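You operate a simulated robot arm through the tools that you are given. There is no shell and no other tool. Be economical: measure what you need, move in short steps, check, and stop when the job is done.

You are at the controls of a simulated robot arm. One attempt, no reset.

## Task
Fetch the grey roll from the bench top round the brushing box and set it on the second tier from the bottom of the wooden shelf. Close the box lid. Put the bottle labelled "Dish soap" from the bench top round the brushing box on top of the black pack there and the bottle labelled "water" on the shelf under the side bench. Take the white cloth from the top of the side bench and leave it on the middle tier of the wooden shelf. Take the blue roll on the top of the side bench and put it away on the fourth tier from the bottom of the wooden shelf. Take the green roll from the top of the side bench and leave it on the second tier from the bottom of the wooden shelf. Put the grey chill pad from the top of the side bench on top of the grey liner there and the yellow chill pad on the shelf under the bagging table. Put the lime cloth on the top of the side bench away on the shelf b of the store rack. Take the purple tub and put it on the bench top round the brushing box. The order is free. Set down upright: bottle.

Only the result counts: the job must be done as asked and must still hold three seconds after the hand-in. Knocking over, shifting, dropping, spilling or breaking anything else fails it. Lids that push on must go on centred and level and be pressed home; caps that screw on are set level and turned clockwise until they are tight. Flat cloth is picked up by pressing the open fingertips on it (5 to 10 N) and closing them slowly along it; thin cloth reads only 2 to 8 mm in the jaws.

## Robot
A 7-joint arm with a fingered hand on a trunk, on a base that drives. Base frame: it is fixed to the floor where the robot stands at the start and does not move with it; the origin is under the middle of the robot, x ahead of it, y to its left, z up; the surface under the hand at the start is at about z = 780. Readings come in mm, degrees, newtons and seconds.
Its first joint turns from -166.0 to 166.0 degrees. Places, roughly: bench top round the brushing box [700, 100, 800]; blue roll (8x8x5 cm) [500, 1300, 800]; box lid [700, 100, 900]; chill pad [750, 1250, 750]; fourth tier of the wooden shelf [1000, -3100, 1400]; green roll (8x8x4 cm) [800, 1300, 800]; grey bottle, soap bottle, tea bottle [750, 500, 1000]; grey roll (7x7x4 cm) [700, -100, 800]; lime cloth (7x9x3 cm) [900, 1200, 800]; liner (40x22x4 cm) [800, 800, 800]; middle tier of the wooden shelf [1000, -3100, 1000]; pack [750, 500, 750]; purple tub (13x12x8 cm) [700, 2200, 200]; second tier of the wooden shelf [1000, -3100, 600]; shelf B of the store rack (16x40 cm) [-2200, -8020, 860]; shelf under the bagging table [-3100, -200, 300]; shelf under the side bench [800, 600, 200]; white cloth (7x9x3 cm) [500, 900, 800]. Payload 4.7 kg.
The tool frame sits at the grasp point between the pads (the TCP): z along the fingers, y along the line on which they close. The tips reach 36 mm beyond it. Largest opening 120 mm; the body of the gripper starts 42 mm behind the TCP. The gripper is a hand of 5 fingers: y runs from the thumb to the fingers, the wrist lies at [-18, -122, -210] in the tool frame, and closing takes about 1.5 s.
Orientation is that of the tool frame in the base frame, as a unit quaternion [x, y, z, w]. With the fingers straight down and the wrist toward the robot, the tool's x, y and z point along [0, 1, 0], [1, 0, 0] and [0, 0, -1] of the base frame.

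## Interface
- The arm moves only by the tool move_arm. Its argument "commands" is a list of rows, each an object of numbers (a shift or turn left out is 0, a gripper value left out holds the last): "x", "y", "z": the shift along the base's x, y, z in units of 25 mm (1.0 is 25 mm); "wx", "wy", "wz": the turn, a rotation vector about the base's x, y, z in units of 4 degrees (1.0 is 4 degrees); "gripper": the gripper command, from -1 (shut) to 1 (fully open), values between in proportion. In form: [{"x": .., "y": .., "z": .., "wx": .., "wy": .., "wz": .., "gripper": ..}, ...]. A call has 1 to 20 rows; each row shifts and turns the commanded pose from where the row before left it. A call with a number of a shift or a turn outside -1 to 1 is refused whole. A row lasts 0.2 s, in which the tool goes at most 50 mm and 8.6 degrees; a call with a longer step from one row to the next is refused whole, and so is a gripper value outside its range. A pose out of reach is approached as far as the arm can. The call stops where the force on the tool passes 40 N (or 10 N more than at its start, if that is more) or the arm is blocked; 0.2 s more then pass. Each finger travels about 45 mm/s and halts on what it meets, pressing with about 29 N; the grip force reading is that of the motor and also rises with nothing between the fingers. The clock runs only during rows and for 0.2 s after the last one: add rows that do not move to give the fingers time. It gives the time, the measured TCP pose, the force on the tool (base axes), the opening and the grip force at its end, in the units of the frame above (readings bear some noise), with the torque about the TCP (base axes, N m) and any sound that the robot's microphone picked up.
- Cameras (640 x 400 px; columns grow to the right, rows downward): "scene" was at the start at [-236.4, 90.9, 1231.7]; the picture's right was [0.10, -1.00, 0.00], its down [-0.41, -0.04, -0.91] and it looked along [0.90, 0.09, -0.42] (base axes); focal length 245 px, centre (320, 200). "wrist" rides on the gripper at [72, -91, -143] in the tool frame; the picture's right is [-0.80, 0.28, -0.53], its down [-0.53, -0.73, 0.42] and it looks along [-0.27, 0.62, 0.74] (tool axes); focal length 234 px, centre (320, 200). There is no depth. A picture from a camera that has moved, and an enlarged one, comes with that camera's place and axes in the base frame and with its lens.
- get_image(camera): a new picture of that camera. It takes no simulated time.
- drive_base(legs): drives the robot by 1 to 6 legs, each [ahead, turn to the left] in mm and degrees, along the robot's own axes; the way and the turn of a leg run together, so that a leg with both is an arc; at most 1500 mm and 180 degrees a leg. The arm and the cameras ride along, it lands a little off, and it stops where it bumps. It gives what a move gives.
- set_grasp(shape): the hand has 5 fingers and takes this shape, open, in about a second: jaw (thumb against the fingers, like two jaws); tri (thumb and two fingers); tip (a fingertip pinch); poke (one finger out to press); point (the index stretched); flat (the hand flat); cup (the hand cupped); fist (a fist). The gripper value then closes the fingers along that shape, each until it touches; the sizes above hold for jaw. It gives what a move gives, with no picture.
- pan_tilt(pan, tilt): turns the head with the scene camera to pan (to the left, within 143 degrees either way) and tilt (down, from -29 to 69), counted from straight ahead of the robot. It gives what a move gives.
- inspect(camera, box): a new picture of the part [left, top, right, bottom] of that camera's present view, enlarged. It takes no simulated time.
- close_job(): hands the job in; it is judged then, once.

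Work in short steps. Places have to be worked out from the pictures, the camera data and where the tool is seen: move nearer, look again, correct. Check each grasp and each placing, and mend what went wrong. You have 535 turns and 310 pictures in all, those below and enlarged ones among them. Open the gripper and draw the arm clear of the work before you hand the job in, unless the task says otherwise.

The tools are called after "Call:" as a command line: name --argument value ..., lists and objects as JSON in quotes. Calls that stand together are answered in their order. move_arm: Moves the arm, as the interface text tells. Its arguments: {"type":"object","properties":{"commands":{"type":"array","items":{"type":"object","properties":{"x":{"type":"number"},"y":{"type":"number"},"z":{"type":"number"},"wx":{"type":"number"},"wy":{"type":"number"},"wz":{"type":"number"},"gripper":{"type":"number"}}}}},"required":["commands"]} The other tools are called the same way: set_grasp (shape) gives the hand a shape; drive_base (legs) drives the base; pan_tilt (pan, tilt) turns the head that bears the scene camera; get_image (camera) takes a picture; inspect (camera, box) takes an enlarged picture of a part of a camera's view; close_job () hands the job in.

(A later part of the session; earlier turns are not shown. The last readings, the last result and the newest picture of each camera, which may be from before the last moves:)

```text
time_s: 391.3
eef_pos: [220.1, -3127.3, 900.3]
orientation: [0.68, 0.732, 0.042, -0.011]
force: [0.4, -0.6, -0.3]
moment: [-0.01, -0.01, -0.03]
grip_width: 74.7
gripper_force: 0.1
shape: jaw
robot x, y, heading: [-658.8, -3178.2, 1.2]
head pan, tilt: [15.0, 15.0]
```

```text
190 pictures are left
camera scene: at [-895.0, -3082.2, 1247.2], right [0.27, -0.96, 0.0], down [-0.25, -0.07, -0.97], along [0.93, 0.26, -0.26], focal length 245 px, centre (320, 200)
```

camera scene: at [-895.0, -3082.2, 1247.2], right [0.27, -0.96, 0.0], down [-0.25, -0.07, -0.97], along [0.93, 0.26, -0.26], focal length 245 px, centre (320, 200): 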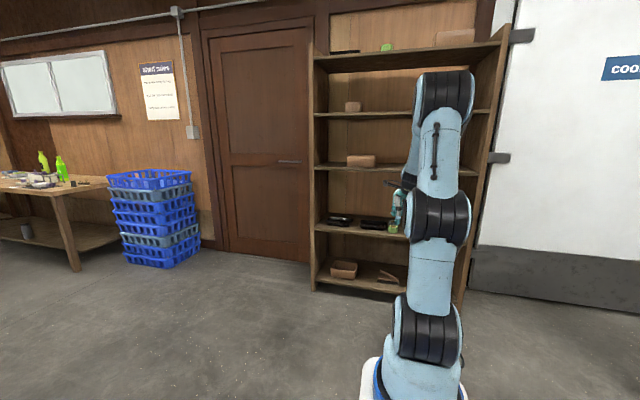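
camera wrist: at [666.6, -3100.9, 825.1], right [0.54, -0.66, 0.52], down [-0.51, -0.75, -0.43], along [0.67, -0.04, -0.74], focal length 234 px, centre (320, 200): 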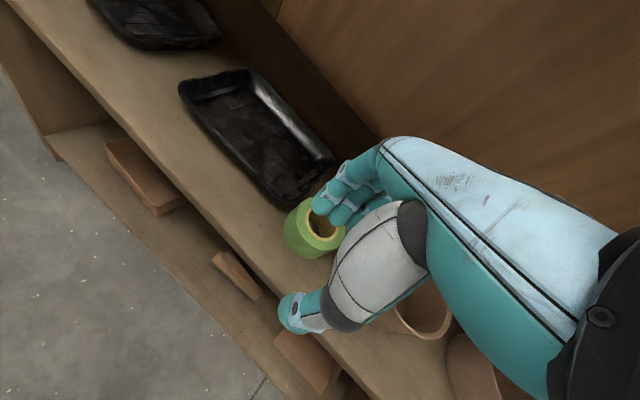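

The raise hit a limit while stretched. I retract toward the robot first, then fix the tilt and raise.

Call:
move_arm --commands '[{"z": -1}, {"z": -1}, {"x": -1}, {"x": -1}, {"x": -1}, {"x": -1}, {"x": -1}, {"x": -1}, {}]'

```text
time_s: 393.3
eef_pos: [69.0, -3126.1, 850.3]
orientation: [0.679, 0.733, 0.042, -0.011]
force: [0.0, -1.0, 0.0]
moment: [-0.02, -0.05, -0.01]
grip_width: 74.1
gripper_force: 0.1
shape: jaw
robot x, y, heading: [-655.7, -3184.5, 0.9]
head pan, tilt: [15.0, 15.0]
```

Call:
move_arm --commands '[{"wx": -0.55, "wy": 0.29, "wz": -0.55}, {"wx": -0.55, "wy": 0.29, "wz": -0.55}, {"z": 1}, {"z": 1}, {"z": 1}, {"z": 1}, {"z": 1}, {"z": 1}, {}]'

Call:
drive_base --legs '[[0, 88], [1500, 0], [1300, 0], [1360, 0]]'

```text
time_s: 395.3
eef_pos: [68.6, -3126.7, 1000.7]
orientation: [0.708, 0.706, 0.001, 0.002]
force: [0.7, 0.4, 1.3]
moment: [0.01, -0.02, -0.02]
grip_width: 74.5
gripper_force: 0.0
shape: jaw
robot x, y, heading: [-657.5, -3177.9, 0.9]
head pan, tilt: [15.0, 15.0]
```

```text
time_s: 419.0
eef_pos: [-579.8, 1706.1, 999.8]
orientation: [0.024, 1.0, 0.002, 0.001]
force: [0.0, -0.8, -0.2]
moment: [-0.01, -0.01, 0.01]
grip_width: 74.5
gripper_force: 0.0
shape: jaw
robot x, y, heading: [-554.1, 982.1, 88.0]
head pan, tilt: [15.0, 15.0]
```

Call:
drive_base --legs '[[0, -87], [385, 0]]'

Call:
get_image --camera "wrist"

```text
time_s: 425.1
eef_pos: [549.5, 1047.4, 999.5]
orientation: [0.706, 0.708, 0.001, 0.003]
force: [0.1, -0.1, -0.2]
moment: [0.0, 0.01, 0.0]
grip_width: 74.3
gripper_force: 0.1
shape: jaw
robot x, y, heading: [-176.6, 988.7, 1.2]
head pan, tilt: [15.0, 15.0]
```

```text
189 pictures are left
camera wrist: at [457.0, 1120.2, 1143.7], right [0.28, -0.8, 0.53], down [-0.73, -0.54, -0.43], along [0.63, -0.27, -0.73], focal length 234 px, centre (320, 200)
```

wrist: 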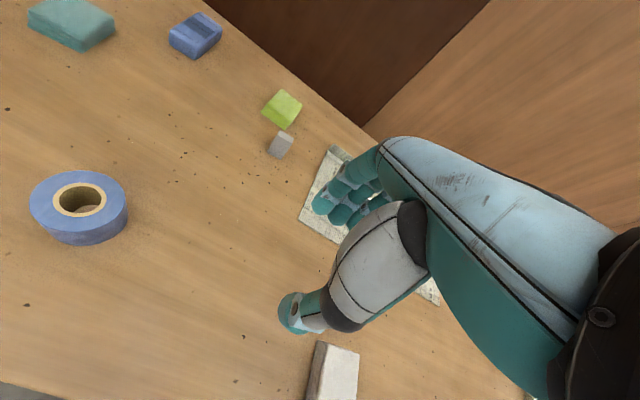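

Next the white cloth at about (492, 876). I approach to view it.

Call:
move_arm --commands '[{"y": -1, "x": -0.3}, {"y": -1, "x": -0.3}, {"y": -1, "x": -0.3}, {"y": -1, "x": -0.3}, {"y": -1, "x": -0.3}, {"y": -1, "x": -0.3}, {"gripper": 0.85}, {}, {}]'

Call:
get_image --camera "wrist"

```text
time_s: 427.1
eef_pos: [504.2, 896.4, 998.5]
orientation: [0.706, 0.708, 0.001, 0.003]
force: [0.1, -0.9, 0.1]
moment: [0.0, 0.01, -0.02]
grip_width: 110.7
gripper_force: 0.1
shape: jaw
robot x, y, heading: [-175.1, 990.7, 1.3]
head pan, tilt: [15.0, 15.0]
```

```text
188 pictures are left
camera wrist: at [412.3, 969.1, 1142.3], right [0.28, -0.8, 0.53], down [-0.73, -0.54, -0.43], along [0.63, -0.27, -0.73], focal length 234 px, centre (320, 200)
```

wrist: 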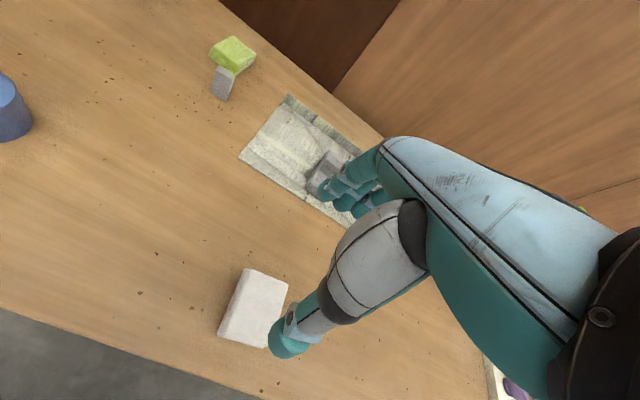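

White cloth spans x 437–525, y 846–912, centre (482, 878), turned about 5°. I descend with full opening.

Call:
move_arm --commands '[{"x": -0.88, "y": -0.73, "z": -0.5, "gripper": 1, "wz": 0.6}, {"z": -1, "wz": 0.6}, {"z": -1}, {"z": -1}, {"z": -1}, {"z": -1}, {"z": -1}, {}]'

Call:
get_image --camera "wrist"

```text
time_s: 428.9
eef_pos: [479.7, 878.4, 835.5]
orientation: [0.675, 0.737, 0.001, 0.003]
force: [0.5, -0.5, 0.4]
moment: [-0.01, -0.02, 0.01]
grip_width: 119.5
gripper_force: 0.1
shape: jaw
robot x, y, heading: [-173.1, 989.8, 1.0]
head pan, tilt: [15.0, 15.0]
```

```text
187 pictures are left
camera wrist: at [382.8, 944.4, 980.5], right [0.35, -0.78, 0.53], down [-0.68, -0.59, -0.43], along [0.65, -0.21, -0.73], focal length 234 px, centre (320, 200)
```

wrist: 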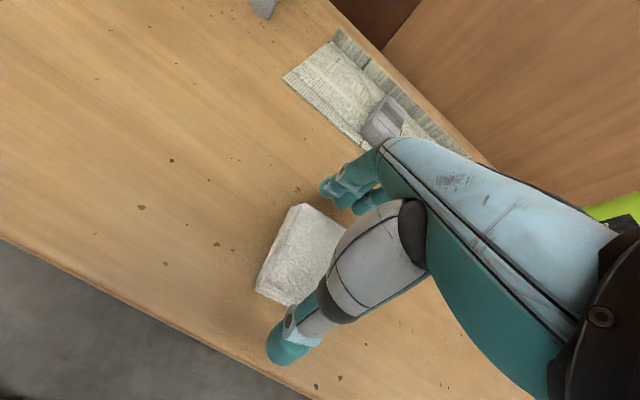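

Call:
move_arm --commands '[{"z": -0.3}, {"z": -0.2}, {}, {"gripper": 0.6}, {"gripper": 0.3}, {"gripper": -1}, {}, {}, {}, {}]'

Call:
move_arm --commands '[{"z": 0.5}, {"z": 1}, {"z": 1}, {"z": 1}, {}]'

Call:
get_image --camera "wrist"

```text
time_s: 431.1
eef_pos: [481.6, 879.2, 825.2]
orientation: [0.675, 0.738, 0.002, 0.002]
force: [-0.6, 0.9, -0.5]
moment: [0.02, 0.0, 0.0]
grip_width: 82.5
gripper_force: 28.7
shape: jaw
robot x, y, heading: [-173.6, 986.6, 1.1]
head pan, tilt: [15.0, 15.0]
```

```text
time_s: 432.4
eef_pos: [481.0, 878.7, 912.3]
orientation: [0.675, 0.737, 0.002, 0.002]
force: [-0.1, 0.5, -1.1]
moment: [0.01, 0.01, -0.01]
grip_width: 82.5
gripper_force: 29.0
shape: jaw
robot x, y, heading: [-175.9, 988.5, 1.3]
head pan, tilt: [15.0, 15.0]
```

```text
186 pictures are left
camera wrist: at [383.2, 943.3, 1056.6], right [0.35, -0.78, 0.53], down [-0.68, -0.59, -0.43], along [0.65, -0.21, -0.73], focal length 234 px, centre (320, 200)
```

wrist: 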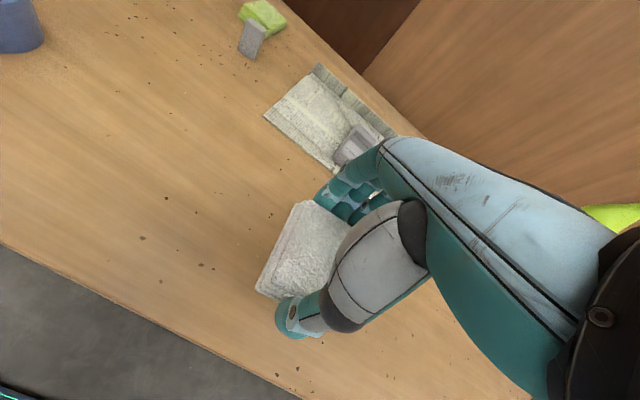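

Held (82 mm). I raise, centre it in front of the robot and drive to the shelf again.

Call:
move_arm --commands '[{"z": 1, "y": 0.8, "x": 0.3}, {"z": 1, "y": 0.8, "x": 0.3}, {"z": 1, "y": 0.8, "x": 0.3}, {"z": 1, "y": 0.8, "x": 0.3}, {"z": 1, "y": 0.6, "x": 0.3}, {"z": 1, "wz": -0.6}, {"z": 1, "wz": -0.6}, {"z": 0.6}, {}]'

Call:
drive_base --legs '[[-400, 0], [0, -91], [1500, 0], [1500, 0]]'

```text
time_s: 434.4
eef_pos: [518.8, 974.5, 1101.5]
orientation: [0.706, 0.708, 0.001, 0.003]
force: [-0.2, 0.1, -0.3]
moment: [-0.01, -0.02, -0.01]
grip_width: 82.6
gripper_force: 29.7
shape: jaw
robot x, y, heading: [-173.0, 989.6, 1.1]
head pan, tilt: [15.0, 15.0]
```

```text
time_s: 454.5
eef_pos: [-541.5, -2677.6, 1101.6]
orientation: [1.0, -0.004, 0.0, 0.003]
force: [0.2, 1.0, -0.1]
moment: [-0.01, -0.01, 0.0]
grip_width: 82.3
gripper_force: 28.9
shape: jaw
robot x, y, heading: [-518.3, -1983.1, -90.0]
head pan, tilt: [15.0, 15.0]
```

Call:
drive_base --legs '[[1105, 0], [0, 89.5]]'

Call:
pan_tilt --pan 0 --tilt 10

Call:
get_image --camera "scene"

Call:
get_image --camera "wrist"

```text
time_s: 463.9
eef_pos: [174.2, -3091.8, 1101.1]
orientation: [0.713, 0.701, 0.002, 0.003]
force: [-0.7, -0.6, -0.4]
moment: [0.0, 0.03, 0.01]
grip_width: 81.7
gripper_force: 29.5
shape: jaw
robot x, y, heading: [-516.9, -3061.9, -0.0]
head pan, tilt: [15.0, 15.0]
```

```text
time_s: 464.7
eef_pos: [174.7, -3091.7, 1101.3]
orientation: [0.713, 0.701, 0.002, 0.002]
force: [1.1, -0.2, -0.1]
moment: [0.03, -0.01, 0.01]
grip_width: 81.6
gripper_force: 29.3
shape: jaw
robot x, y, heading: [-519.2, -3065.7, -0.1]
head pan, tilt: [0.0, 10.0]
```

```text
185 pictures are left
camera scene: at [-754.7, -2984.4, 1255.4], right [0.0, -1.0, 0.0], down [-0.17, 0.0, -0.98], along [0.98, 0.0, -0.17], focal length 245 px, centre (320, 200)
```

scene: 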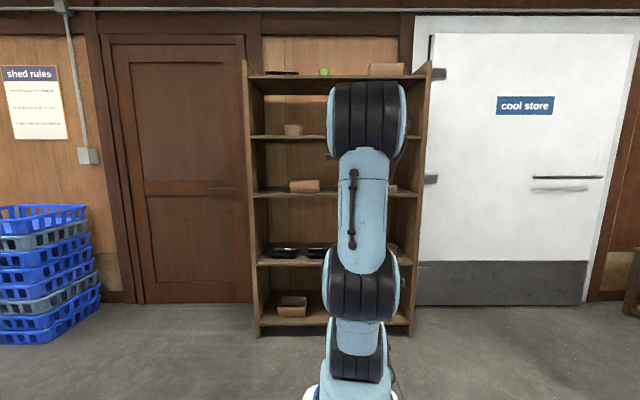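

```text
184 pictures are left
camera wrist: at [83.8, -3017.2, 1244.7], right [0.26, -0.81, 0.53], down [-0.74, -0.52, -0.43], along [0.62, -0.28, -0.73], focal length 234 px, centre (320, 200)
```

wrist: 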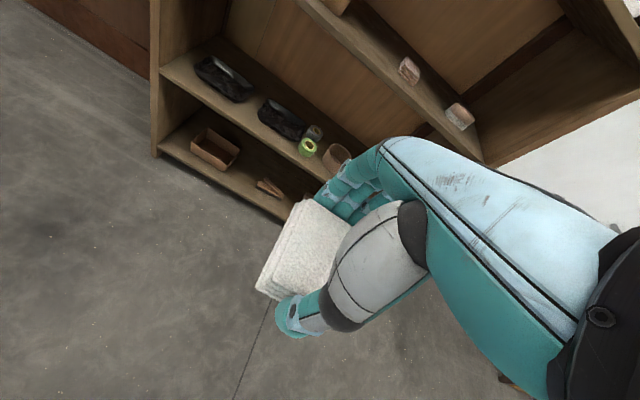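

Both rolls show on tier 2. On tier 3 the stretch y −2985…−3195 is free; I'll put the cloth at (865, −3090). Driving closer and extending partway.

Call:
drive_base --legs '[[325, 0]]'

Call:
move_arm --commands '[{"x": 1}, {"x": 1}, {"x": 1}, {"x": 1}, {"x": 1}, {"x": 1}, {"x": 1}, {"x": 1}, {"x": 1}, {}]'

Call:
get_image --camera "wrist"

Call:
get_image --camera "scene"

```text
time_s: 466.8
eef_pos: [496.5, -3093.8, 1101.8]
orientation: [0.714, 0.7, 0.001, 0.002]
force: [-0.8, -0.2, -1.1]
moment: [0.02, -0.04, 0.02]
grip_width: 81.6
gripper_force: 29.2
shape: jaw
robot x, y, heading: [-193.6, -3061.2, -0.2]
head pan, tilt: [0.0, 10.0]
```

```text
time_s: 469.0
eef_pos: [723.1, -3093.7, 1100.5]
orientation: [0.714, 0.7, 0.001, 0.002]
force: [-0.8, 0.1, -0.4]
moment: [-0.01, -0.01, 0.04]
grip_width: 81.7
gripper_force: 28.8
shape: jaw
robot x, y, heading: [-194.4, -3067.6, -0.3]
head pan, tilt: [0.0, 10.0]
```

```text
183 pictures are left
camera wrist: at [632.0, -3018.7, 1244.1], right [0.26, -0.81, 0.53], down [-0.74, -0.52, -0.43], along [0.62, -0.28, -0.73], focal length 234 px, centre (320, 200)
```

wrist: 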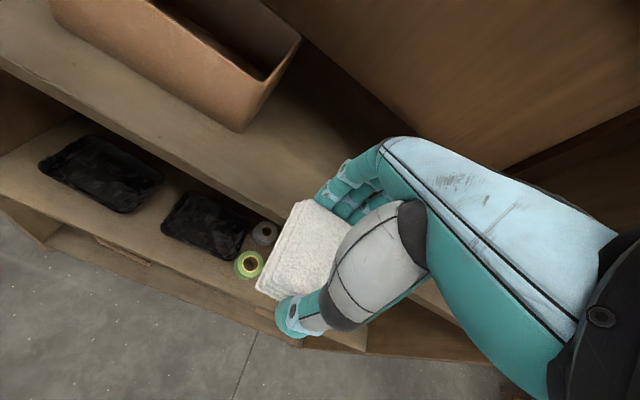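

```text
182 pictures are left
camera scene: at [-432.3, -2984.5, 1255.4], right [0.0, -1.0, 0.0], down [-0.17, 0.0, -0.98], along [0.98, 0.0, -0.17], focal length 245 px, centre (320, 200)
```

scene: 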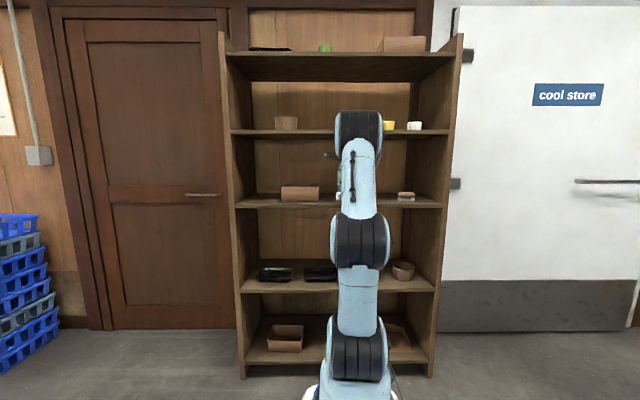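

Clear. I extend to x≈868.

Call:
move_arm --commands '[{"x": 1, "y": 0.1}, {"x": 1}, {"x": 1}, {"x": 1}, {"x": 1}, {"x": 0.7}, {}]'

Call:
get_image --camera "wrist"

```text
time_s: 470.6
eef_pos: [863.9, -3090.0, 1101.3]
orientation: [0.714, 0.701, 0.002, 0.003]
force: [0.4, -0.3, -0.6]
moment: [0.03, -0.02, 0.03]
grip_width: 81.4
gripper_force: 28.7
shape: jaw
robot x, y, heading: [-196.4, -3064.3, 0.1]
head pan, tilt: [0.0, 10.0]
```

```text
181 pictures are left
camera wrist: at [773.5, -3015.1, 1244.1], right [0.26, -0.81, 0.53], down [-0.74, -0.52, -0.43], along [0.62, -0.28, -0.73], focal length 234 px, centre (320, 200)
```

wrist: 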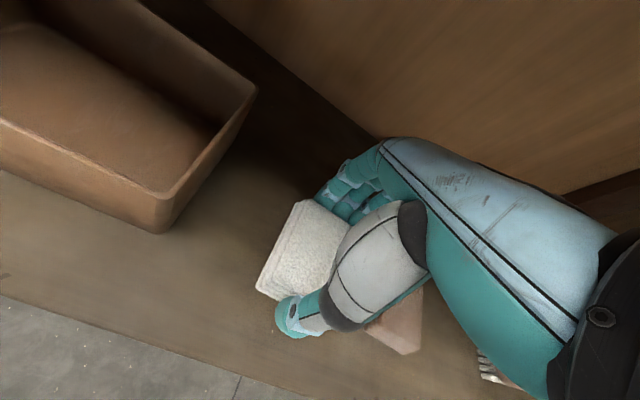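

Free around. I lower gently.

Call:
move_arm --commands '[{"z": -0.4}, {"z": -0.3}, {}]'

Call:
move_arm --commands '[{"z": -0.2}, {}]'

Call:
move_arm --commands '[{"z": -0.15}, {}]'

```text
time_s: 471.4
eef_pos: [864.4, -3090.7, 1083.4]
orientation: [0.714, 0.7, 0.001, 0.002]
force: [-0.5, -1.1, -0.7]
moment: [-0.02, 0.03, -0.02]
grip_width: 81.7
gripper_force: 29.1
shape: jaw
robot x, y, heading: [-199.2, -3063.3, -0.1]
head pan, tilt: [0.0, 10.0]
```

```text
time_s: 472.0
eef_pos: [864.8, -3092.2, 1079.3]
orientation: [0.714, 0.701, 0.001, 0.002]
force: [-0.1, -0.6, 0.1]
moment: [-0.01, -0.01, 0.03]
grip_width: 81.6
gripper_force: 29.3
shape: jaw
robot x, y, heading: [-195.1, -3063.2, 0.0]
head pan, tilt: [0.0, 10.0]
```

```text
time_s: 472.6
eef_pos: [864.2, -3091.5, 1075.5]
orientation: [0.714, 0.7, 0.001, 0.002]
force: [0.3, 0.7, -0.9]
moment: [0.03, -0.01, 0.01]
grip_width: 81.6
gripper_force: 28.4
shape: jaw
robot x, y, heading: [-198.1, -3063.0, -0.3]
head pan, tilt: [0.0, 10.0]
```

Call:
move_arm --commands '[{"z": -0.2}, {}]'

Call:
move_arm --commands '[{"z": -0.2}, {}]'

Call:
move_arm --commands '[{"z": -0.15}, {}]'

```text
time_s: 473.2
eef_pos: [864.9, -3091.7, 1070.2]
orientation: [0.714, 0.7, 0.001, 0.002]
force: [0.2, 0.4, 0.2]
moment: [-0.01, -0.01, 0.0]
grip_width: 81.7
gripper_force: 28.5
shape: jaw
robot x, y, heading: [-198.8, -3066.3, -0.4]
head pan, tilt: [0.0, 10.0]
```

```text
time_s: 473.8
eef_pos: [864.8, -3091.1, 1065.0]
orientation: [0.714, 0.7, 0.002, 0.002]
force: [-0.2, 0.2, 0.3]
moment: [0.04, -0.01, -0.05]
grip_width: 81.9
gripper_force: 28.9
shape: jaw
robot x, y, heading: [-197.4, -3064.2, -0.2]
head pan, tilt: [0.0, 10.0]
```

```text
time_s: 474.4
eef_pos: [863.8, -3091.5, 1064.7]
orientation: [0.714, 0.7, 0.002, 0.004]
force: [2.4, 0.5, 14.9]
moment: [-0.01, 0.14, 0.03]
grip_width: 81.1
gripper_force: 29.2
shape: jaw
robot x, y, heading: [-198.0, -3063.4, -0.0]
head pan, tilt: [0.0, 10.0]
```

Contact (tier 3 ≈ 1019). I release and rise.

Call:
move_arm --commands '[{"z": 0.08}, {"gripper": 0.45}, {"gripper": 0.6}, {"gripper": 0.8}, {"gripper": 0.8}, {}, {"z": 0.5}, {"z": 1}, {"z": 1}, {}]'

Call:
get_image --camera "wrist"

```text
time_s: 476.6
eef_pos: [864.0, -3092.3, 1124.6]
orientation: [0.714, 0.7, 0.001, 0.002]
force: [0.6, 0.0, 1.0]
moment: [-0.01, 0.0, 0.01]
grip_width: 107.7
gripper_force: 0.1
shape: jaw
robot x, y, heading: [-196.6, -3061.6, -0.2]
head pan, tilt: [0.0, 10.0]
```

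```text
180 pictures are left
camera wrist: at [774.0, -3017.5, 1267.1], right [0.26, -0.81, 0.53], down [-0.74, -0.52, -0.43], along [0.62, -0.28, -0.73], focal length 234 px, centre (320, 200)
```

wrist: 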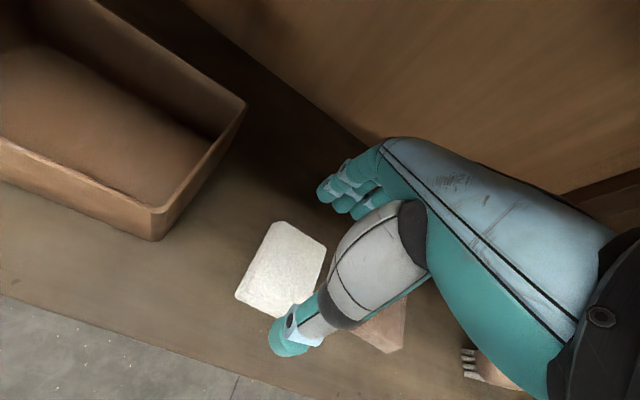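

White cloth is on the middle tier. I back out and, clear of the shelf, test whether the vertical hand can reach tier-4 height.

Call:
drive_base --legs '[[-450, 0]]'

Call:
move_arm --commands '[{"x": -1}, {"x": -1}, {"x": -1}, {"x": -1}, {"x": -1}, {"x": -1}, {"x": -1}, {"x": -1}, {"x": -1}, {"x": -1}, {"x": -1}, {"x": -1}, {}]'

Call:
move_arm --commands '[{"z": 1}, {"z": 1}, {"z": 1}, {"z": 1}, {"z": 1}, {"z": 1}, {"z": 1}, {"z": 1}, {"z": 1}, {"z": 1}, {"z": 1}, {"z": 1}, {"z": 1}, {"z": 1}, {}]'

Call:
get_image --camera "scene"

```text
time_s: 479.3
eef_pos: [418.7, -3087.5, 1122.9]
orientation: [0.712, 0.702, 0.001, 0.003]
force: [0.0, -0.9, 0.2]
moment: [-0.01, -0.01, 0.01]
grip_width: 107.8
gripper_force: 0.0
shape: jaw
robot x, y, heading: [-640.6, -3064.0, 0.3]
head pan, tilt: [0.0, 10.0]
```

```text
time_s: 482.1
eef_pos: [118.0, -3088.3, 1121.9]
orientation: [0.712, 0.702, 0.001, 0.002]
force: [-0.4, -0.4, 0.1]
moment: [0.05, -0.02, 0.01]
grip_width: 107.7
gripper_force: 0.2
shape: jaw
robot x, y, heading: [-645.5, -3062.9, -0.1]
head pan, tilt: [0.0, 10.0]
```

```text
time_s: 485.3
eef_pos: [117.7, -3088.4, 1470.3]
orientation: [0.713, 0.701, 0.001, 0.002]
force: [0.6, 0.2, 0.0]
moment: [0.0, 0.04, 0.01]
grip_width: 108.1
gripper_force: 0.1
shape: jaw
robot x, y, heading: [-640.8, -3063.5, 0.2]
head pan, tilt: [0.0, 10.0]
```

```text
179 pictures are left
camera scene: at [-879.0, -2985.1, 1255.5], right [0.0, -1.0, 0.0], down [-0.17, 0.0, -0.98], along [0.98, 0.0, -0.17], focal length 245 px, centre (320, 200)
```

scene: 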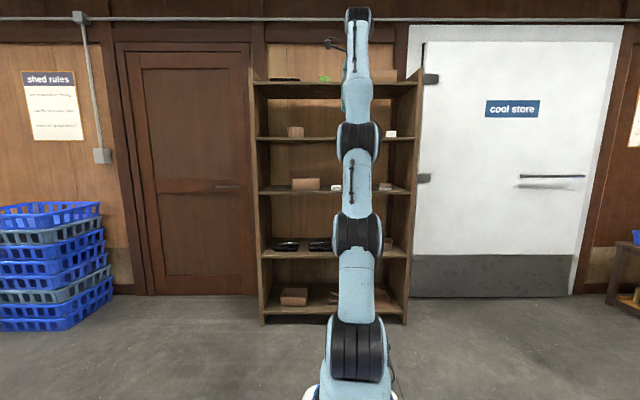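

Reachable at this height. I lower the arm again and return for the blue roll.

Call:
move_arm --commands '[{"z": -1}, {"z": -1}, {"z": -1}, {"z": -1}, {"z": -1}, {"z": -1}, {"z": -1}, {"z": -1}, {"z": -1}, {"z": -1}, {"z": -1}, {"z": -1}, {"z": -1}, {"z": -1}, {"z": -1}, {"z": -1}, {"z": -1}, {"z": -1}, {}]'

Call:
drive_base --legs '[[0, 88.5], [1500, 0], [1400, 0], [1120, 0]]'

```text
time_s: 489.3
eef_pos: [118.0, -3088.3, 1025.2]
orientation: [0.712, 0.702, 0.002, 0.003]
force: [-0.1, 0.2, -0.2]
moment: [0.02, -0.03, -0.02]
grip_width: 108.0
gripper_force: 0.1
shape: jaw
robot x, y, heading: [-641.9, -3065.2, 0.3]
head pan, tilt: [0.0, 10.0]
```

```text
time_s: 512.4
eef_pos: [-555.6, 1704.2, 1024.8]
orientation: [0.02, 1.0, 0.003, 0.001]
force: [-0.7, 0.8, -0.4]
moment: [-0.01, 0.0, 0.01]
grip_width: 107.6
gripper_force: 0.0
shape: jaw
robot x, y, heading: [-595.5, 940.2, 88.5]
head pan, tilt: [0.0, 10.0]
```

Call:
drive_base --legs '[[0, -88], [420, 0]]'

Call:
move_arm --commands '[{"y": 1, "x": -0.2}, {"y": 1, "x": -0.2}, {"y": 1, "x": -0.2}, {"y": 1, "x": -0.2}, {"y": 1, "x": -0.2}, {"y": 1, "x": -0.2}, {"y": 1}, {"y": 1}, {"y": 1}, {"y": 1}, {"z": -1}, {"z": -1}, {}]'

Call:
get_image --camera "wrist"

```text
time_s: 518.8
eef_pos: [589.3, 938.8, 1024.8]
orientation: [0.707, 0.707, 0.002, 0.002]
force: [-0.5, -0.3, -0.4]
moment: [-0.02, -0.01, -0.01]
grip_width: 107.9
gripper_force: 0.1
shape: jaw
robot x, y, heading: [-173.5, 951.9, 1.0]
head pan, tilt: [0.0, 10.0]
```

```text
time_s: 521.5
eef_pos: [561.2, 1187.0, 974.4]
orientation: [0.707, 0.707, 0.002, 0.002]
force: [-0.4, 0.8, 0.4]
moment: [0.02, -0.04, 0.01]
grip_width: 108.0
gripper_force: 0.0
shape: jaw
robot x, y, heading: [-173.3, 950.0, 0.7]
head pan, tilt: [0.0, 10.0]
```

```text
178 pictures are left
camera wrist: at [469.3, 1261.5, 1117.4], right [0.28, -0.8, 0.53], down [-0.73, -0.53, -0.43], along [0.62, -0.27, -0.73], focal length 234 px, centre (320, 200)
```

wrist: 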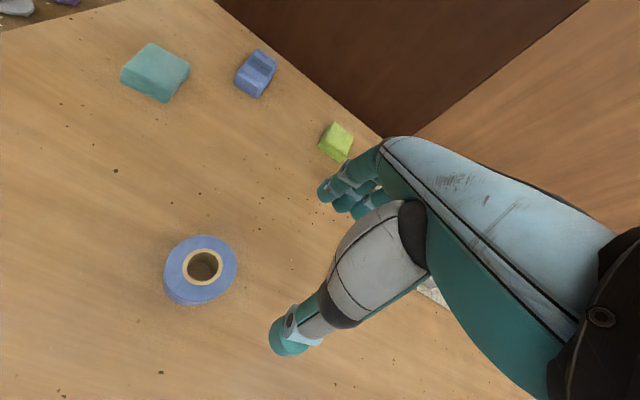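

Blue roll at (539, 1256). I move over it and descend.

Call:
move_arm --commands '[{"y": 1, "x": -0.3}, {"y": 1, "x": -0.3}, {"y": 0.76, "x": -0.28}, {"z": -1}, {"z": -1}, {"z": -1}, {"z": -1}, {"z": -1}, {}]'

Call:
get_image --camera "wrist"

```text
time_s: 523.5
eef_pos: [538.1, 1255.1, 849.1]
orientation: [0.707, 0.707, 0.0, 0.002]
force: [-0.3, -0.7, -0.1]
moment: [0.02, -0.02, -0.03]
grip_width: 107.9
gripper_force: 0.0
shape: jaw
robot x, y, heading: [-172.1, 953.0, 0.8]
head pan, tilt: [0.0, 10.0]
```

```text
177 pictures are left
camera wrist: at [446.6, 1328.2, 993.0], right [0.28, -0.8, 0.53], down [-0.73, -0.53, -0.43], along [0.62, -0.27, -0.73], focal length 234 px, centre (320, 200)
```

wrist: 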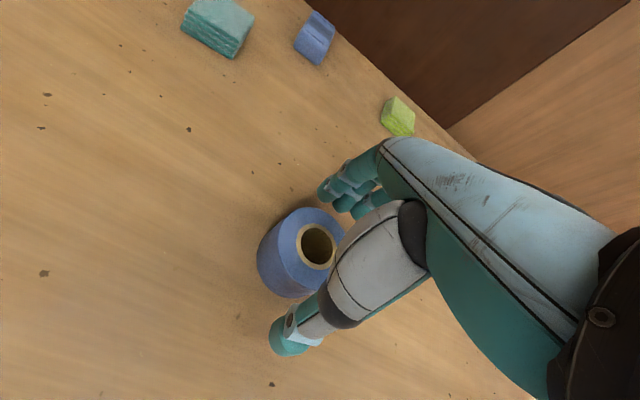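

Call:
move_arm --commands '[{"z": -0.6}, {"z": -0.45}, {}, {"gripper": 0.5}, {"gripper": 0.2}, {"gripper": -1}, {}, {}, {}, {}]'

Call:
move_arm --commands '[{"z": 0.5}, {"z": 1}, {"z": 1}, {"z": 1}, {"z": 1}, {"z": 1}, {"z": 1}, {"z": 1}, {"z": 1}, {"y": -1}, {"y": -1}, {"y": -1}, {"y": -1}, {"y": -1}, {"y": -1}, {"y": -1}, {"y": -1}, {"y": -1}, {"y": -1}, {}]'

Call:
get_image --camera "wrist"

```text
time_s: 525.8
eef_pos: [536.6, 1256.0, 824.0]
orientation: [0.707, 0.707, 0.002, 0.002]
force: [-0.5, -0.2, 0.0]
moment: [-0.04, 0.01, -0.02]
grip_width: 64.4
gripper_force: 29.0
shape: jaw
robot x, y, heading: [-172.6, 951.4, 0.9]
head pan, tilt: [0.0, 10.0]
```

```text
time_s: 530.0
eef_pos: [538.7, 1006.9, 1036.1]
orientation: [0.707, 0.707, 0.002, 0.002]
force: [0.3, -0.5, -1.3]
moment: [-0.01, -0.02, 0.01]
grip_width: 64.4
gripper_force: 29.2
shape: jaw
robot x, y, heading: [-173.4, 950.7, 0.8]
head pan, tilt: [0.0, 10.0]
```

```text
176 pictures are left
camera wrist: at [447.1, 1080.3, 1180.3], right [0.28, -0.8, 0.53], down [-0.73, -0.53, -0.43], along [0.62, -0.27, -0.73], focal length 234 px, centre (320, 200)
```

wrist: 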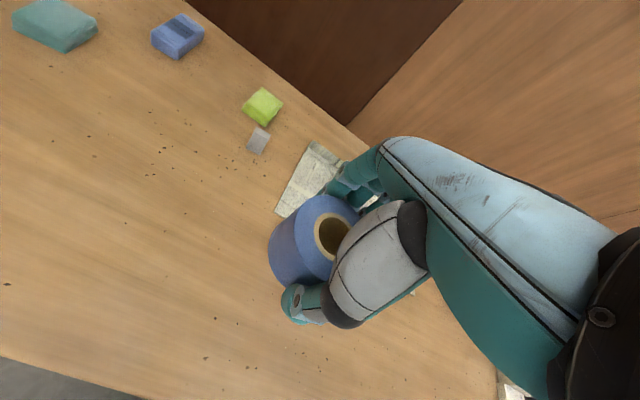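

Blue roll held. I drive to the shelf.

Call:
drive_base --legs '[[-400, 0], [0, -91], [1500, 0], [1500, 0], [1060, 0]]'

Call:
drive_base --legs '[[0, 89]]'

Call:
pan_tilt --pan 0 --tilt 0

Call:
get_image --camera "scene"

```text
time_s: 555.3
eef_pos: [-499.6, -3807.7, 1036.9]
orientation: [1.0, 0.0, -0.001, 0.002]
force: [-0.3, -1.0, -1.2]
moment: [0.03, -0.03, 0.01]
grip_width: 63.8
gripper_force: 29.2
shape: jaw
robot x, y, heading: [-561.1, -3095.1, -88.5]
head pan, tilt: [0.0, 10.0]
```

```text
time_s: 559.4
eef_pos: [154.7, -3077.9, 1037.9]
orientation: [0.727, 0.687, 0.001, 0.002]
force: [0.0, -0.6, -0.7]
moment: [-0.02, 0.01, 0.02]
grip_width: 63.7
gripper_force: 28.7
shape: jaw
robot x, y, heading: [-559.8, -3095.1, -2.0]
head pan, tilt: [0.0, 10.0]
```

```text
time_s: 560.1
eef_pos: [155.3, -3077.4, 1037.2]
orientation: [0.727, 0.687, 0.001, 0.003]
force: [0.4, 0.4, -1.2]
moment: [0.01, 0.02, -0.02]
grip_width: 63.8
gripper_force: 29.3
shape: jaw
robot x, y, heading: [-556.4, -3099.9, -2.3]
head pan, tilt: [0.0, 0.0]
```

```text
175 pictures are left
camera scene: at [-792.7, -3008.1, 1271.4], right [-0.04, -1.0, 0.0], down [0.0, 0.0, -1.0], along [1.0, -0.04, 0.0], focal length 245 px, centre (320, 200)
```

scene: 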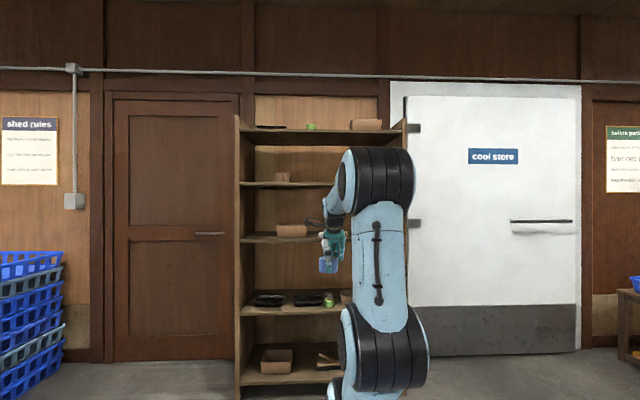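

Tier 4 is free between y −2890 and −3300. I raise the roll to entry height here, then square up.

Call:
move_arm --commands '[{"z": 1}, {"z": 1}, {"z": 1}, {"z": 1}, {"z": 1}, {"z": 1}, {"z": 1}, {"z": 1}, {"z": 1}, {"z": 1}, {"z": 1}, {"z": 1}, {"z": 1}, {"z": 1}, {"z": 1}, {"z": 1}, {"z": 1}, {"z": 1}, {"z": 0.4}, {}]'

Call:
drive_base --legs '[[500, 2.2]]'

Call:
get_image --camera "wrist"

Call:
get_image --camera "scene"

```text
time_s: 564.3
eef_pos: [153.2, -3078.3, 1490.0]
orientation: [0.726, 0.687, 0.001, 0.003]
force: [-0.2, -0.3, -2.4]
moment: [0.01, 0.02, -0.02]
grip_width: 63.5
gripper_force: 28.8
shape: jaw
out of reach, approached as far as the arm can: row 19
robot x, y, heading: [-560.2, -3094.2, -2.3]
head pan, tilt: [0.0, 0.0]
```

```text
time_s: 567.3
eef_pos: [655.1, -3052.2, 1490.9]
orientation: [0.71, 0.704, 0.002, 0.003]
force: [-0.5, 0.2, -1.6]
moment: [-0.02, 0.01, 0.0]
grip_width: 63.6
gripper_force: 28.9
shape: jaw
robot x, y, heading: [-54.8, -3106.4, 0.3]
head pan, tilt: [0.0, 0.0]
```

```text
174 pictures are left
camera wrist: at [563.9, -2979.5, 1633.9], right [0.27, -0.81, 0.53], down [-0.74, -0.53, -0.43], along [0.62, -0.27, -0.73], focal length 234 px, centre (320, 200)
```

wrist: 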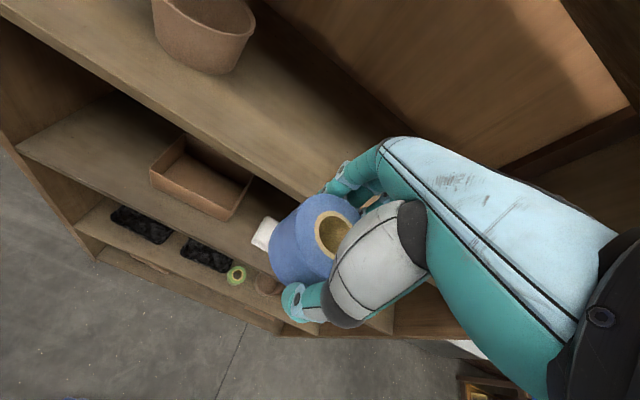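

```text
173 pictures are left
camera scene: at [-294.0, -3027.2, 1271.5], right [0.01, -1.0, 0.0], down [0.0, 0.0, -1.0], along [1.0, 0.01, 0.0], focal length 245 px, centre (320, 200)
```

scene: 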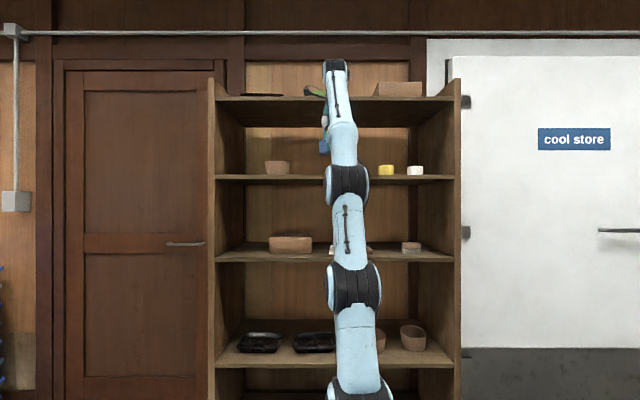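

Aligned at y −3052, clear of the tub. I drive 150 mm forward and check.

Call:
drive_base --legs '[[150, 0]]'

Call:
get_image --camera "wrist"

Call:
get_image --camera "scene"

```text
time_s: 568.6
eef_pos: [805.1, -3051.3, 1490.6]
orientation: [0.711, 0.703, 0.001, 0.003]
force: [-0.2, -0.2, -0.6]
moment: [-0.02, -0.01, 0.03]
grip_width: 63.3
gripper_force: 28.6
shape: jaw
robot x, y, heading: [93.8, -3105.1, 0.6]
head pan, tilt: [0.0, 0.0]
```

```text
172 pictures are left
camera wrist: at [714.3, -2978.0, 1633.9], right [0.27, -0.81, 0.53], down [-0.74, -0.53, -0.43], along [0.62, -0.27, -0.73], focal length 234 px, centre (320, 200)
```

wrist: 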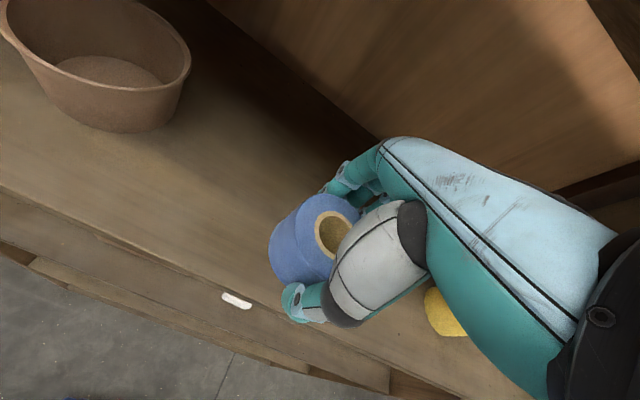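

```text
171 pictures are left
camera scene: at [-143.6, -3026.3, 1271.5], right [0.01, -1.0, 0.0], down [0.0, 0.0, -1.0], along [1.0, 0.01, 0.0], focal length 245 px, centre (320, 200)
```

scene: 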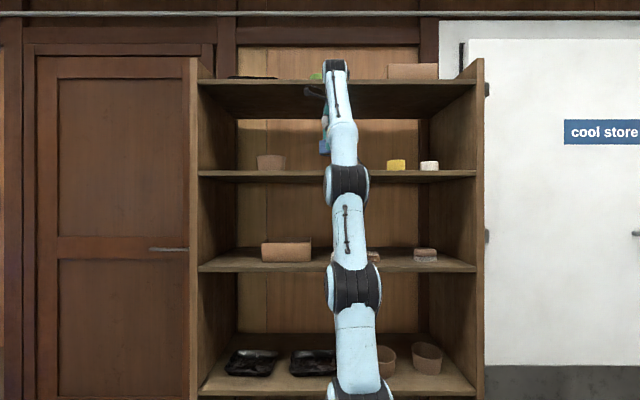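

Clear of everything. Another 47 mm forward.

Call:
drive_base --legs '[[47, 0]]'

Call:
move_arm --commands '[{"z": -0.6}, {"z": -0.6}, {"z": -0.4}, {}]'

Call:
get_image --camera "wrist"

```text
time_s: 569.6
eef_pos: [837.4, -3051.7, 1487.7]
orientation: [0.71, 0.704, -0.01, -0.008]
force: [-0.2, 0.5, -1.4]
moment: [0.02, 0.0, 0.02]
grip_width: 63.6
gripper_force: 28.7
shape: jaw
robot x, y, heading: [136.0, -3101.8, 0.4]
head pan, tilt: [0.0, 0.0]
stopped in leg 1: the robot was blocked; the commanded pose is now the measured one
```

```text
time_s: 570.6
eef_pos: [839.2, -3050.4, 1445.4]
orientation: [0.71, 0.704, -0.01, -0.009]
force: [0.2, -1.1, -1.0]
moment: [0.02, 0.01, -0.03]
grip_width: 63.3
gripper_force: 28.9
shape: jaw
robot x, y, heading: [140.8, -3100.5, 0.2]
head pan, tilt: [0.0, 0.0]
```

```text
170 pictures are left
camera wrist: at [753.8, -2976.9, 1592.6], right [0.29, -0.8, 0.52], down [-0.75, -0.53, -0.4], along [0.6, -0.27, -0.75], focal length 234 px, centre (320, 200)
```

wrist: 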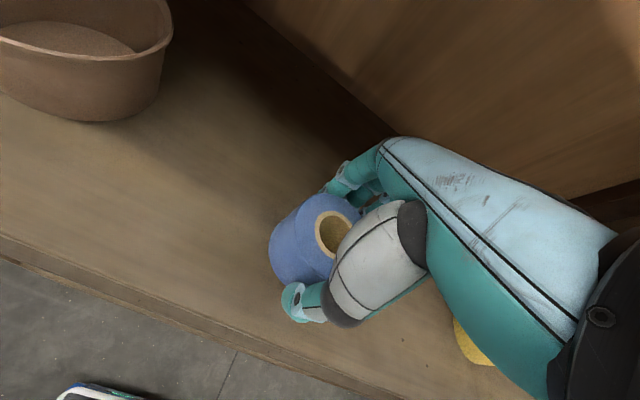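

Something brushed (upper board edge) and stopped the base; lowering has cleared it. I straighten the tool and extend the arm 18 mm more, watching for contact.

Call:
move_arm --commands '[{"wy": -0.38}, {"x": 0.4}, {"x": 0.35}, {}]'

Call:
get_image --camera "scene"

```text
time_s: 571.6
eef_pos: [859.2, -3051.7, 1445.6]
orientation: [0.71, 0.704, -0.001, 0.0]
force: [-0.6, -0.3, -1.7]
moment: [-0.01, 0.0, 0.0]
grip_width: 63.3
gripper_force: 28.7
shape: jaw
robot x, y, heading: [137.4, -3101.9, 0.3]
head pan, tilt: [0.0, 0.0]
```

```text
169 pictures are left
camera scene: at [-101.6, -3026.0, 1271.5], right [0.01, -1.0, 0.0], down [0.0, 0.0, -1.0], along [1.0, 0.01, 0.0], focal length 245 px, centre (320, 200)
```

scene: 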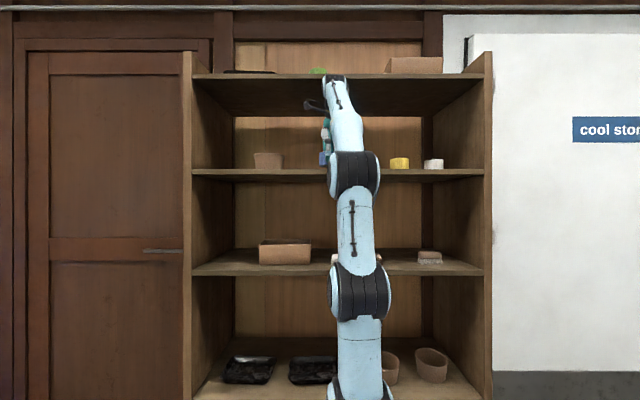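

At x 859 with no contact. I lower to the tier.

Call:
move_arm --commands '[{"z": -0.25}, {}]'

Call:
move_arm --commands '[{"z": -0.2}, {}]'

Call:
move_arm --commands '[{"z": -0.15}, {}]'

```text
time_s: 572.2
eef_pos: [857.0, -3050.2, 1439.9]
orientation: [0.71, 0.704, -0.002, 0.001]
force: [0.6, 0.5, -1.7]
moment: [0.0, 0.04, 0.02]
grip_width: 63.8
gripper_force: 28.7
shape: jaw
robot x, y, heading: [135.0, -3102.9, 0.6]
head pan, tilt: [0.0, 0.0]
```

```text
time_s: 572.8
eef_pos: [858.2, -3051.3, 1436.7]
orientation: [0.71, 0.704, -0.002, 0.001]
force: [0.4, 0.1, -0.5]
moment: [-0.03, 0.0, 0.04]
grip_width: 63.4
gripper_force: 29.0
shape: jaw
robot x, y, heading: [139.0, -3102.2, 0.5]
head pan, tilt: [0.0, 0.0]
```

```text
time_s: 573.4
eef_pos: [858.3, -3050.9, 1431.4]
orientation: [0.71, 0.704, -0.002, 0.001]
force: [0.8, 0.1, -0.9]
moment: [-0.01, 0.01, -0.01]
grip_width: 63.6
gripper_force: 28.9
shape: jaw
robot x, y, heading: [137.9, -3101.7, 0.3]
head pan, tilt: [0.0, 0.0]
```

Call:
move_arm --commands '[{"z": -0.15}, {}]'

Call:
move_arm --commands '[{"z": -0.12}, {}]'

```text
time_s: 574.0
eef_pos: [858.5, -3051.6, 1428.4]
orientation: [0.71, 0.704, -0.002, 0.001]
force: [-0.2, 0.3, -0.9]
moment: [0.0, 0.04, 0.0]
grip_width: 63.6
gripper_force: 28.8
shape: jaw
robot x, y, heading: [137.1, -3102.9, 0.2]
head pan, tilt: [0.0, 0.0]
```

```text
time_s: 574.6
eef_pos: [858.0, -3050.6, 1424.6]
orientation: [0.71, 0.704, -0.002, 0.0]
force: [-0.5, -0.4, -1.6]
moment: [-0.03, -0.02, 0.02]
grip_width: 63.4
gripper_force: 29.4
shape: jaw
robot x, y, heading: [138.6, -3101.1, 0.4]
head pan, tilt: [0.0, 0.0]
```

Call:
move_arm --commands '[{"z": -0.12}, {}]'

Call:
move_arm --commands '[{"z": -0.12}, {}]'

Call:
get_image --camera "wrist"

```text
time_s: 575.2
eef_pos: [858.4, -3050.2, 1422.2]
orientation: [0.71, 0.704, -0.001, 0.001]
force: [1.2, 0.2, 6.3]
moment: [0.01, -0.29, -0.03]
grip_width: 63.5
gripper_force: 29.1
shape: jaw
robot x, y, heading: [140.2, -3106.5, 0.9]
head pan, tilt: [0.0, 0.0]
```

```text
time_s: 575.8
eef_pos: [857.0, -3050.5, 1421.3]
orientation: [0.71, 0.704, 0.001, 0.004]
force: [3.6, 1.2, 29.7]
moment: [-0.01, -0.5, 0.06]
grip_width: 64.4
gripper_force: 29.0
shape: jaw
robot x, y, heading: [136.3, -3100.0, 0.5]
head pan, tilt: [0.0, 0.0]
```

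```text
168 pictures are left
camera wrist: at [766.1, -2977.4, 1564.9], right [0.27, -0.8, 0.53], down [-0.73, -0.53, -0.43], along [0.62, -0.27, -0.73], focal length 234 px, centre (320, 200)
```

wrist: 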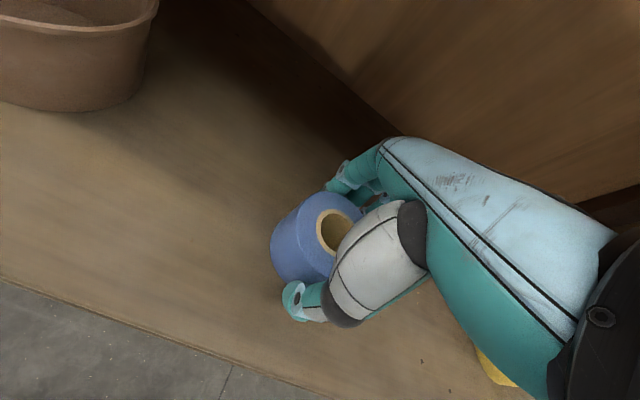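

On tier 4. I relieve, open, and lift a little.

Call:
move_arm --commands '[{"z": 0.15}, {"gripper": 0.15}, {"gripper": 0.3}, {"gripper": 0.5}, {"gripper": 0.5}, {}, {"z": 0.3}, {"z": 0.6}, {}]'

Call:
get_image --camera "wrist"

```text
time_s: 577.8
eef_pos: [859.4, -3052.0, 1444.9]
orientation: [0.71, 0.704, -0.002, 0.001]
force: [-0.2, -0.6, -0.4]
moment: [0.01, 0.03, 0.03]
grip_width: 89.8
gripper_force: 0.1
shape: jaw
robot x, y, heading: [138.6, -3105.1, 0.5]
head pan, tilt: [0.0, 0.0]
```

```text
167 pictures are left
camera wrist: at [769.0, -2977.4, 1589.1], right [0.27, -0.8, 0.53], down [-0.74, -0.53, -0.42], along [0.62, -0.27, -0.74], focal length 234 px, centre (320, 200)
```

wrist: 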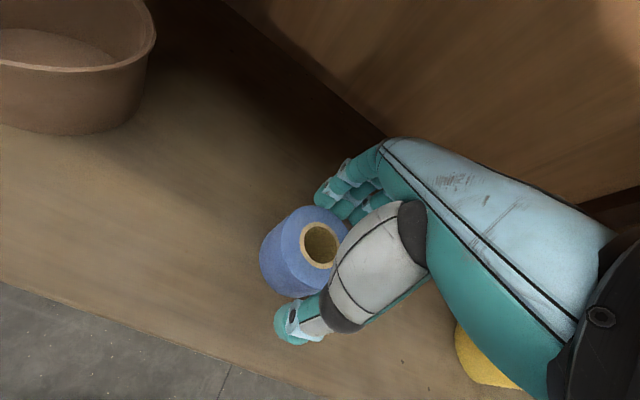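

The roll stands flat. To avoid raising into the upper board, I open fully and slide the hand sideways (−y) off the roll, then retreat.

Call:
move_arm --commands '[{"gripper": 1}, {"gripper": 1}, {"z": 0.4}, {"y": -0.5}, {"y": -1}, {"y": -1}, {"y": -1}, {"y": -1}, {"y": -0.5}, {}]'

Call:
get_image --camera "wrist"

```text
time_s: 580.0
eef_pos: [859.3, -3176.2, 1455.2]
orientation: [0.71, 0.704, -0.002, 0.0]
force: [0.3, -0.2, 0.6]
moment: [-0.01, 0.01, -0.03]
grip_width: 119.7
gripper_force: 0.0
shape: jaw
robot x, y, heading: [135.4, -3104.0, 0.4]
head pan, tilt: [0.0, 0.0]
```

```text
166 pictures are left
camera wrist: at [768.7, -3102.5, 1599.0], right [0.27, -0.8, 0.53], down [-0.74, -0.53, -0.42], along [0.62, -0.27, -0.74], focal length 234 px, centre (320, 200)
```

wrist: 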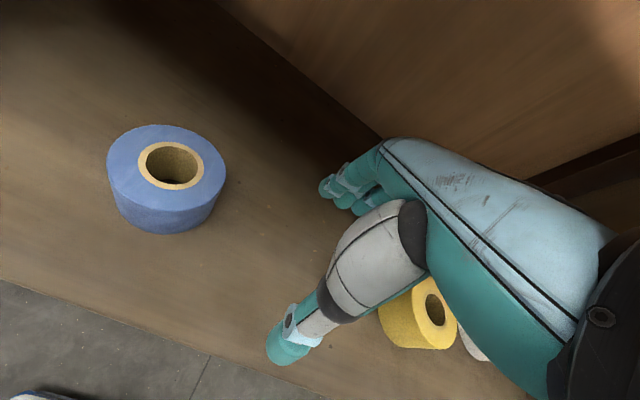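

Blue roll is on tier 4, free. I drive back and lower the arm.

Call:
drive_base --legs '[[-650, 0]]'

Call:
move_arm --commands '[{"z": -1}, {"z": -1}, {"z": -1}, {"z": -1}, {"z": -1}, {"z": -1}, {"z": -1}, {"z": -1}, {"z": -1}, {"z": -1}, {"z": -1}, {"z": -1}, {"z": -1}, {"z": -1}, {"z": -1}, {"z": -1}, {"z": -1}, {"z": -0.5}, {}]'

Call:
pan_tilt --pan 25 --tilt 10

Call:
get_image --camera "scene"

```text
time_s: 583.6
eef_pos: [216.8, -3184.8, 1455.3]
orientation: [0.714, 0.701, -0.002, 0.0]
force: [0.3, -0.4, 0.4]
moment: [-0.01, -0.01, -0.03]
grip_width: 119.4
gripper_force: 0.0
shape: jaw
robot x, y, heading: [-504.6, -3106.4, -0.1]
head pan, tilt: [0.0, 0.0]
```

```text
time_s: 587.6
eef_pos: [217.1, -3185.9, 1019.2]
orientation: [0.714, 0.7, -0.001, 0.002]
force: [0.4, -0.4, 0.5]
moment: [0.01, -0.01, 0.01]
grip_width: 119.8
gripper_force: 0.1
shape: jaw
robot x, y, heading: [-502.9, -3106.6, -0.2]
head pan, tilt: [0.0, 0.0]
```

```text
time_s: 588.5
eef_pos: [217.7, -3185.0, 1018.2]
orientation: [0.713, 0.701, -0.002, 0.0]
force: [-0.1, 0.4, -0.9]
moment: [0.0, 0.02, 0.01]
grip_width: 119.7
gripper_force: 0.1
shape: jaw
robot x, y, heading: [-506.1, -3106.9, -0.0]
head pan, tilt: [25.0, 10.0]
```

```text
165 pictures are left
camera scene: at [-747.8, -2986.6, 1255.5], right [0.42, -0.91, 0.0], down [-0.16, -0.07, -0.98], along [0.89, 0.41, -0.17], focal length 245 px, centre (320, 200)
```

scene: 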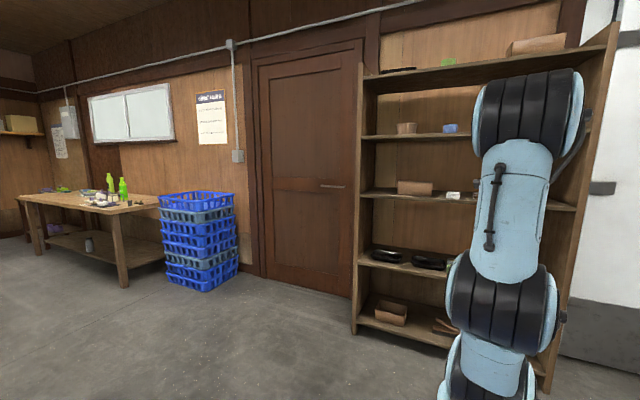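

All three shelf items are in place. Next the purple tub: I drive back toward the corner table.

Call:
drive_base --legs '[[0, 90], [1500, 0], [1400, 0], [1100, 0]]'

Call:
pan_tilt --pan -40 --tilt 25

Call:
get_image --camera "scene"

```text
time_s: 611.7
eef_pos: [-342.5, 1645.8, 1019.4]
orientation: [0.012, 1.0, -0.001, 0.001]
force: [-0.3, 0.0, 0.2]
moment: [0.01, 0.0, -0.01]
grip_width: 119.5
gripper_force: 0.0
shape: jaw
robot x, y, heading: [-425.0, 922.8, 89.8]
head pan, tilt: [25.0, 10.0]
```

```text
time_s: 613.1
eef_pos: [-342.1, 1645.4, 1017.7]
orientation: [0.012, 1.0, -0.001, 0.001]
force: [-0.6, -0.2, 0.4]
moment: [-0.02, 0.02, -0.03]
grip_width: 119.6
gripper_force: 0.0
shape: jaw
robot x, y, heading: [-423.7, 923.5, 89.3]
head pan, tilt: [-40.0, 25.0]
```

```text
164 pictures are left
camera scene: at [-448.1, 665.4, 1231.1], right [0.76, -0.65, 0.0], down [-0.27, -0.32, -0.91], along [0.59, 0.69, -0.42], focal length 245 px, centre (320, 200)
```

scene: 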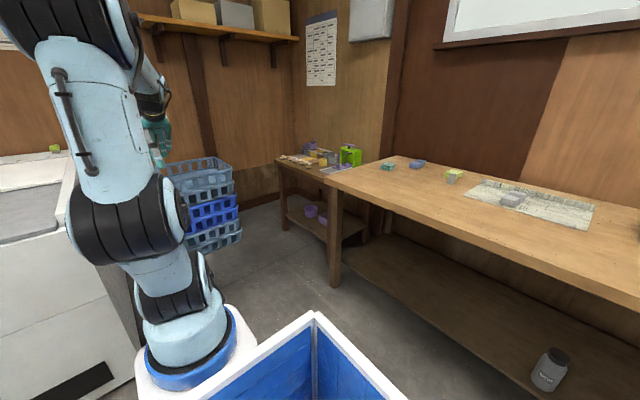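

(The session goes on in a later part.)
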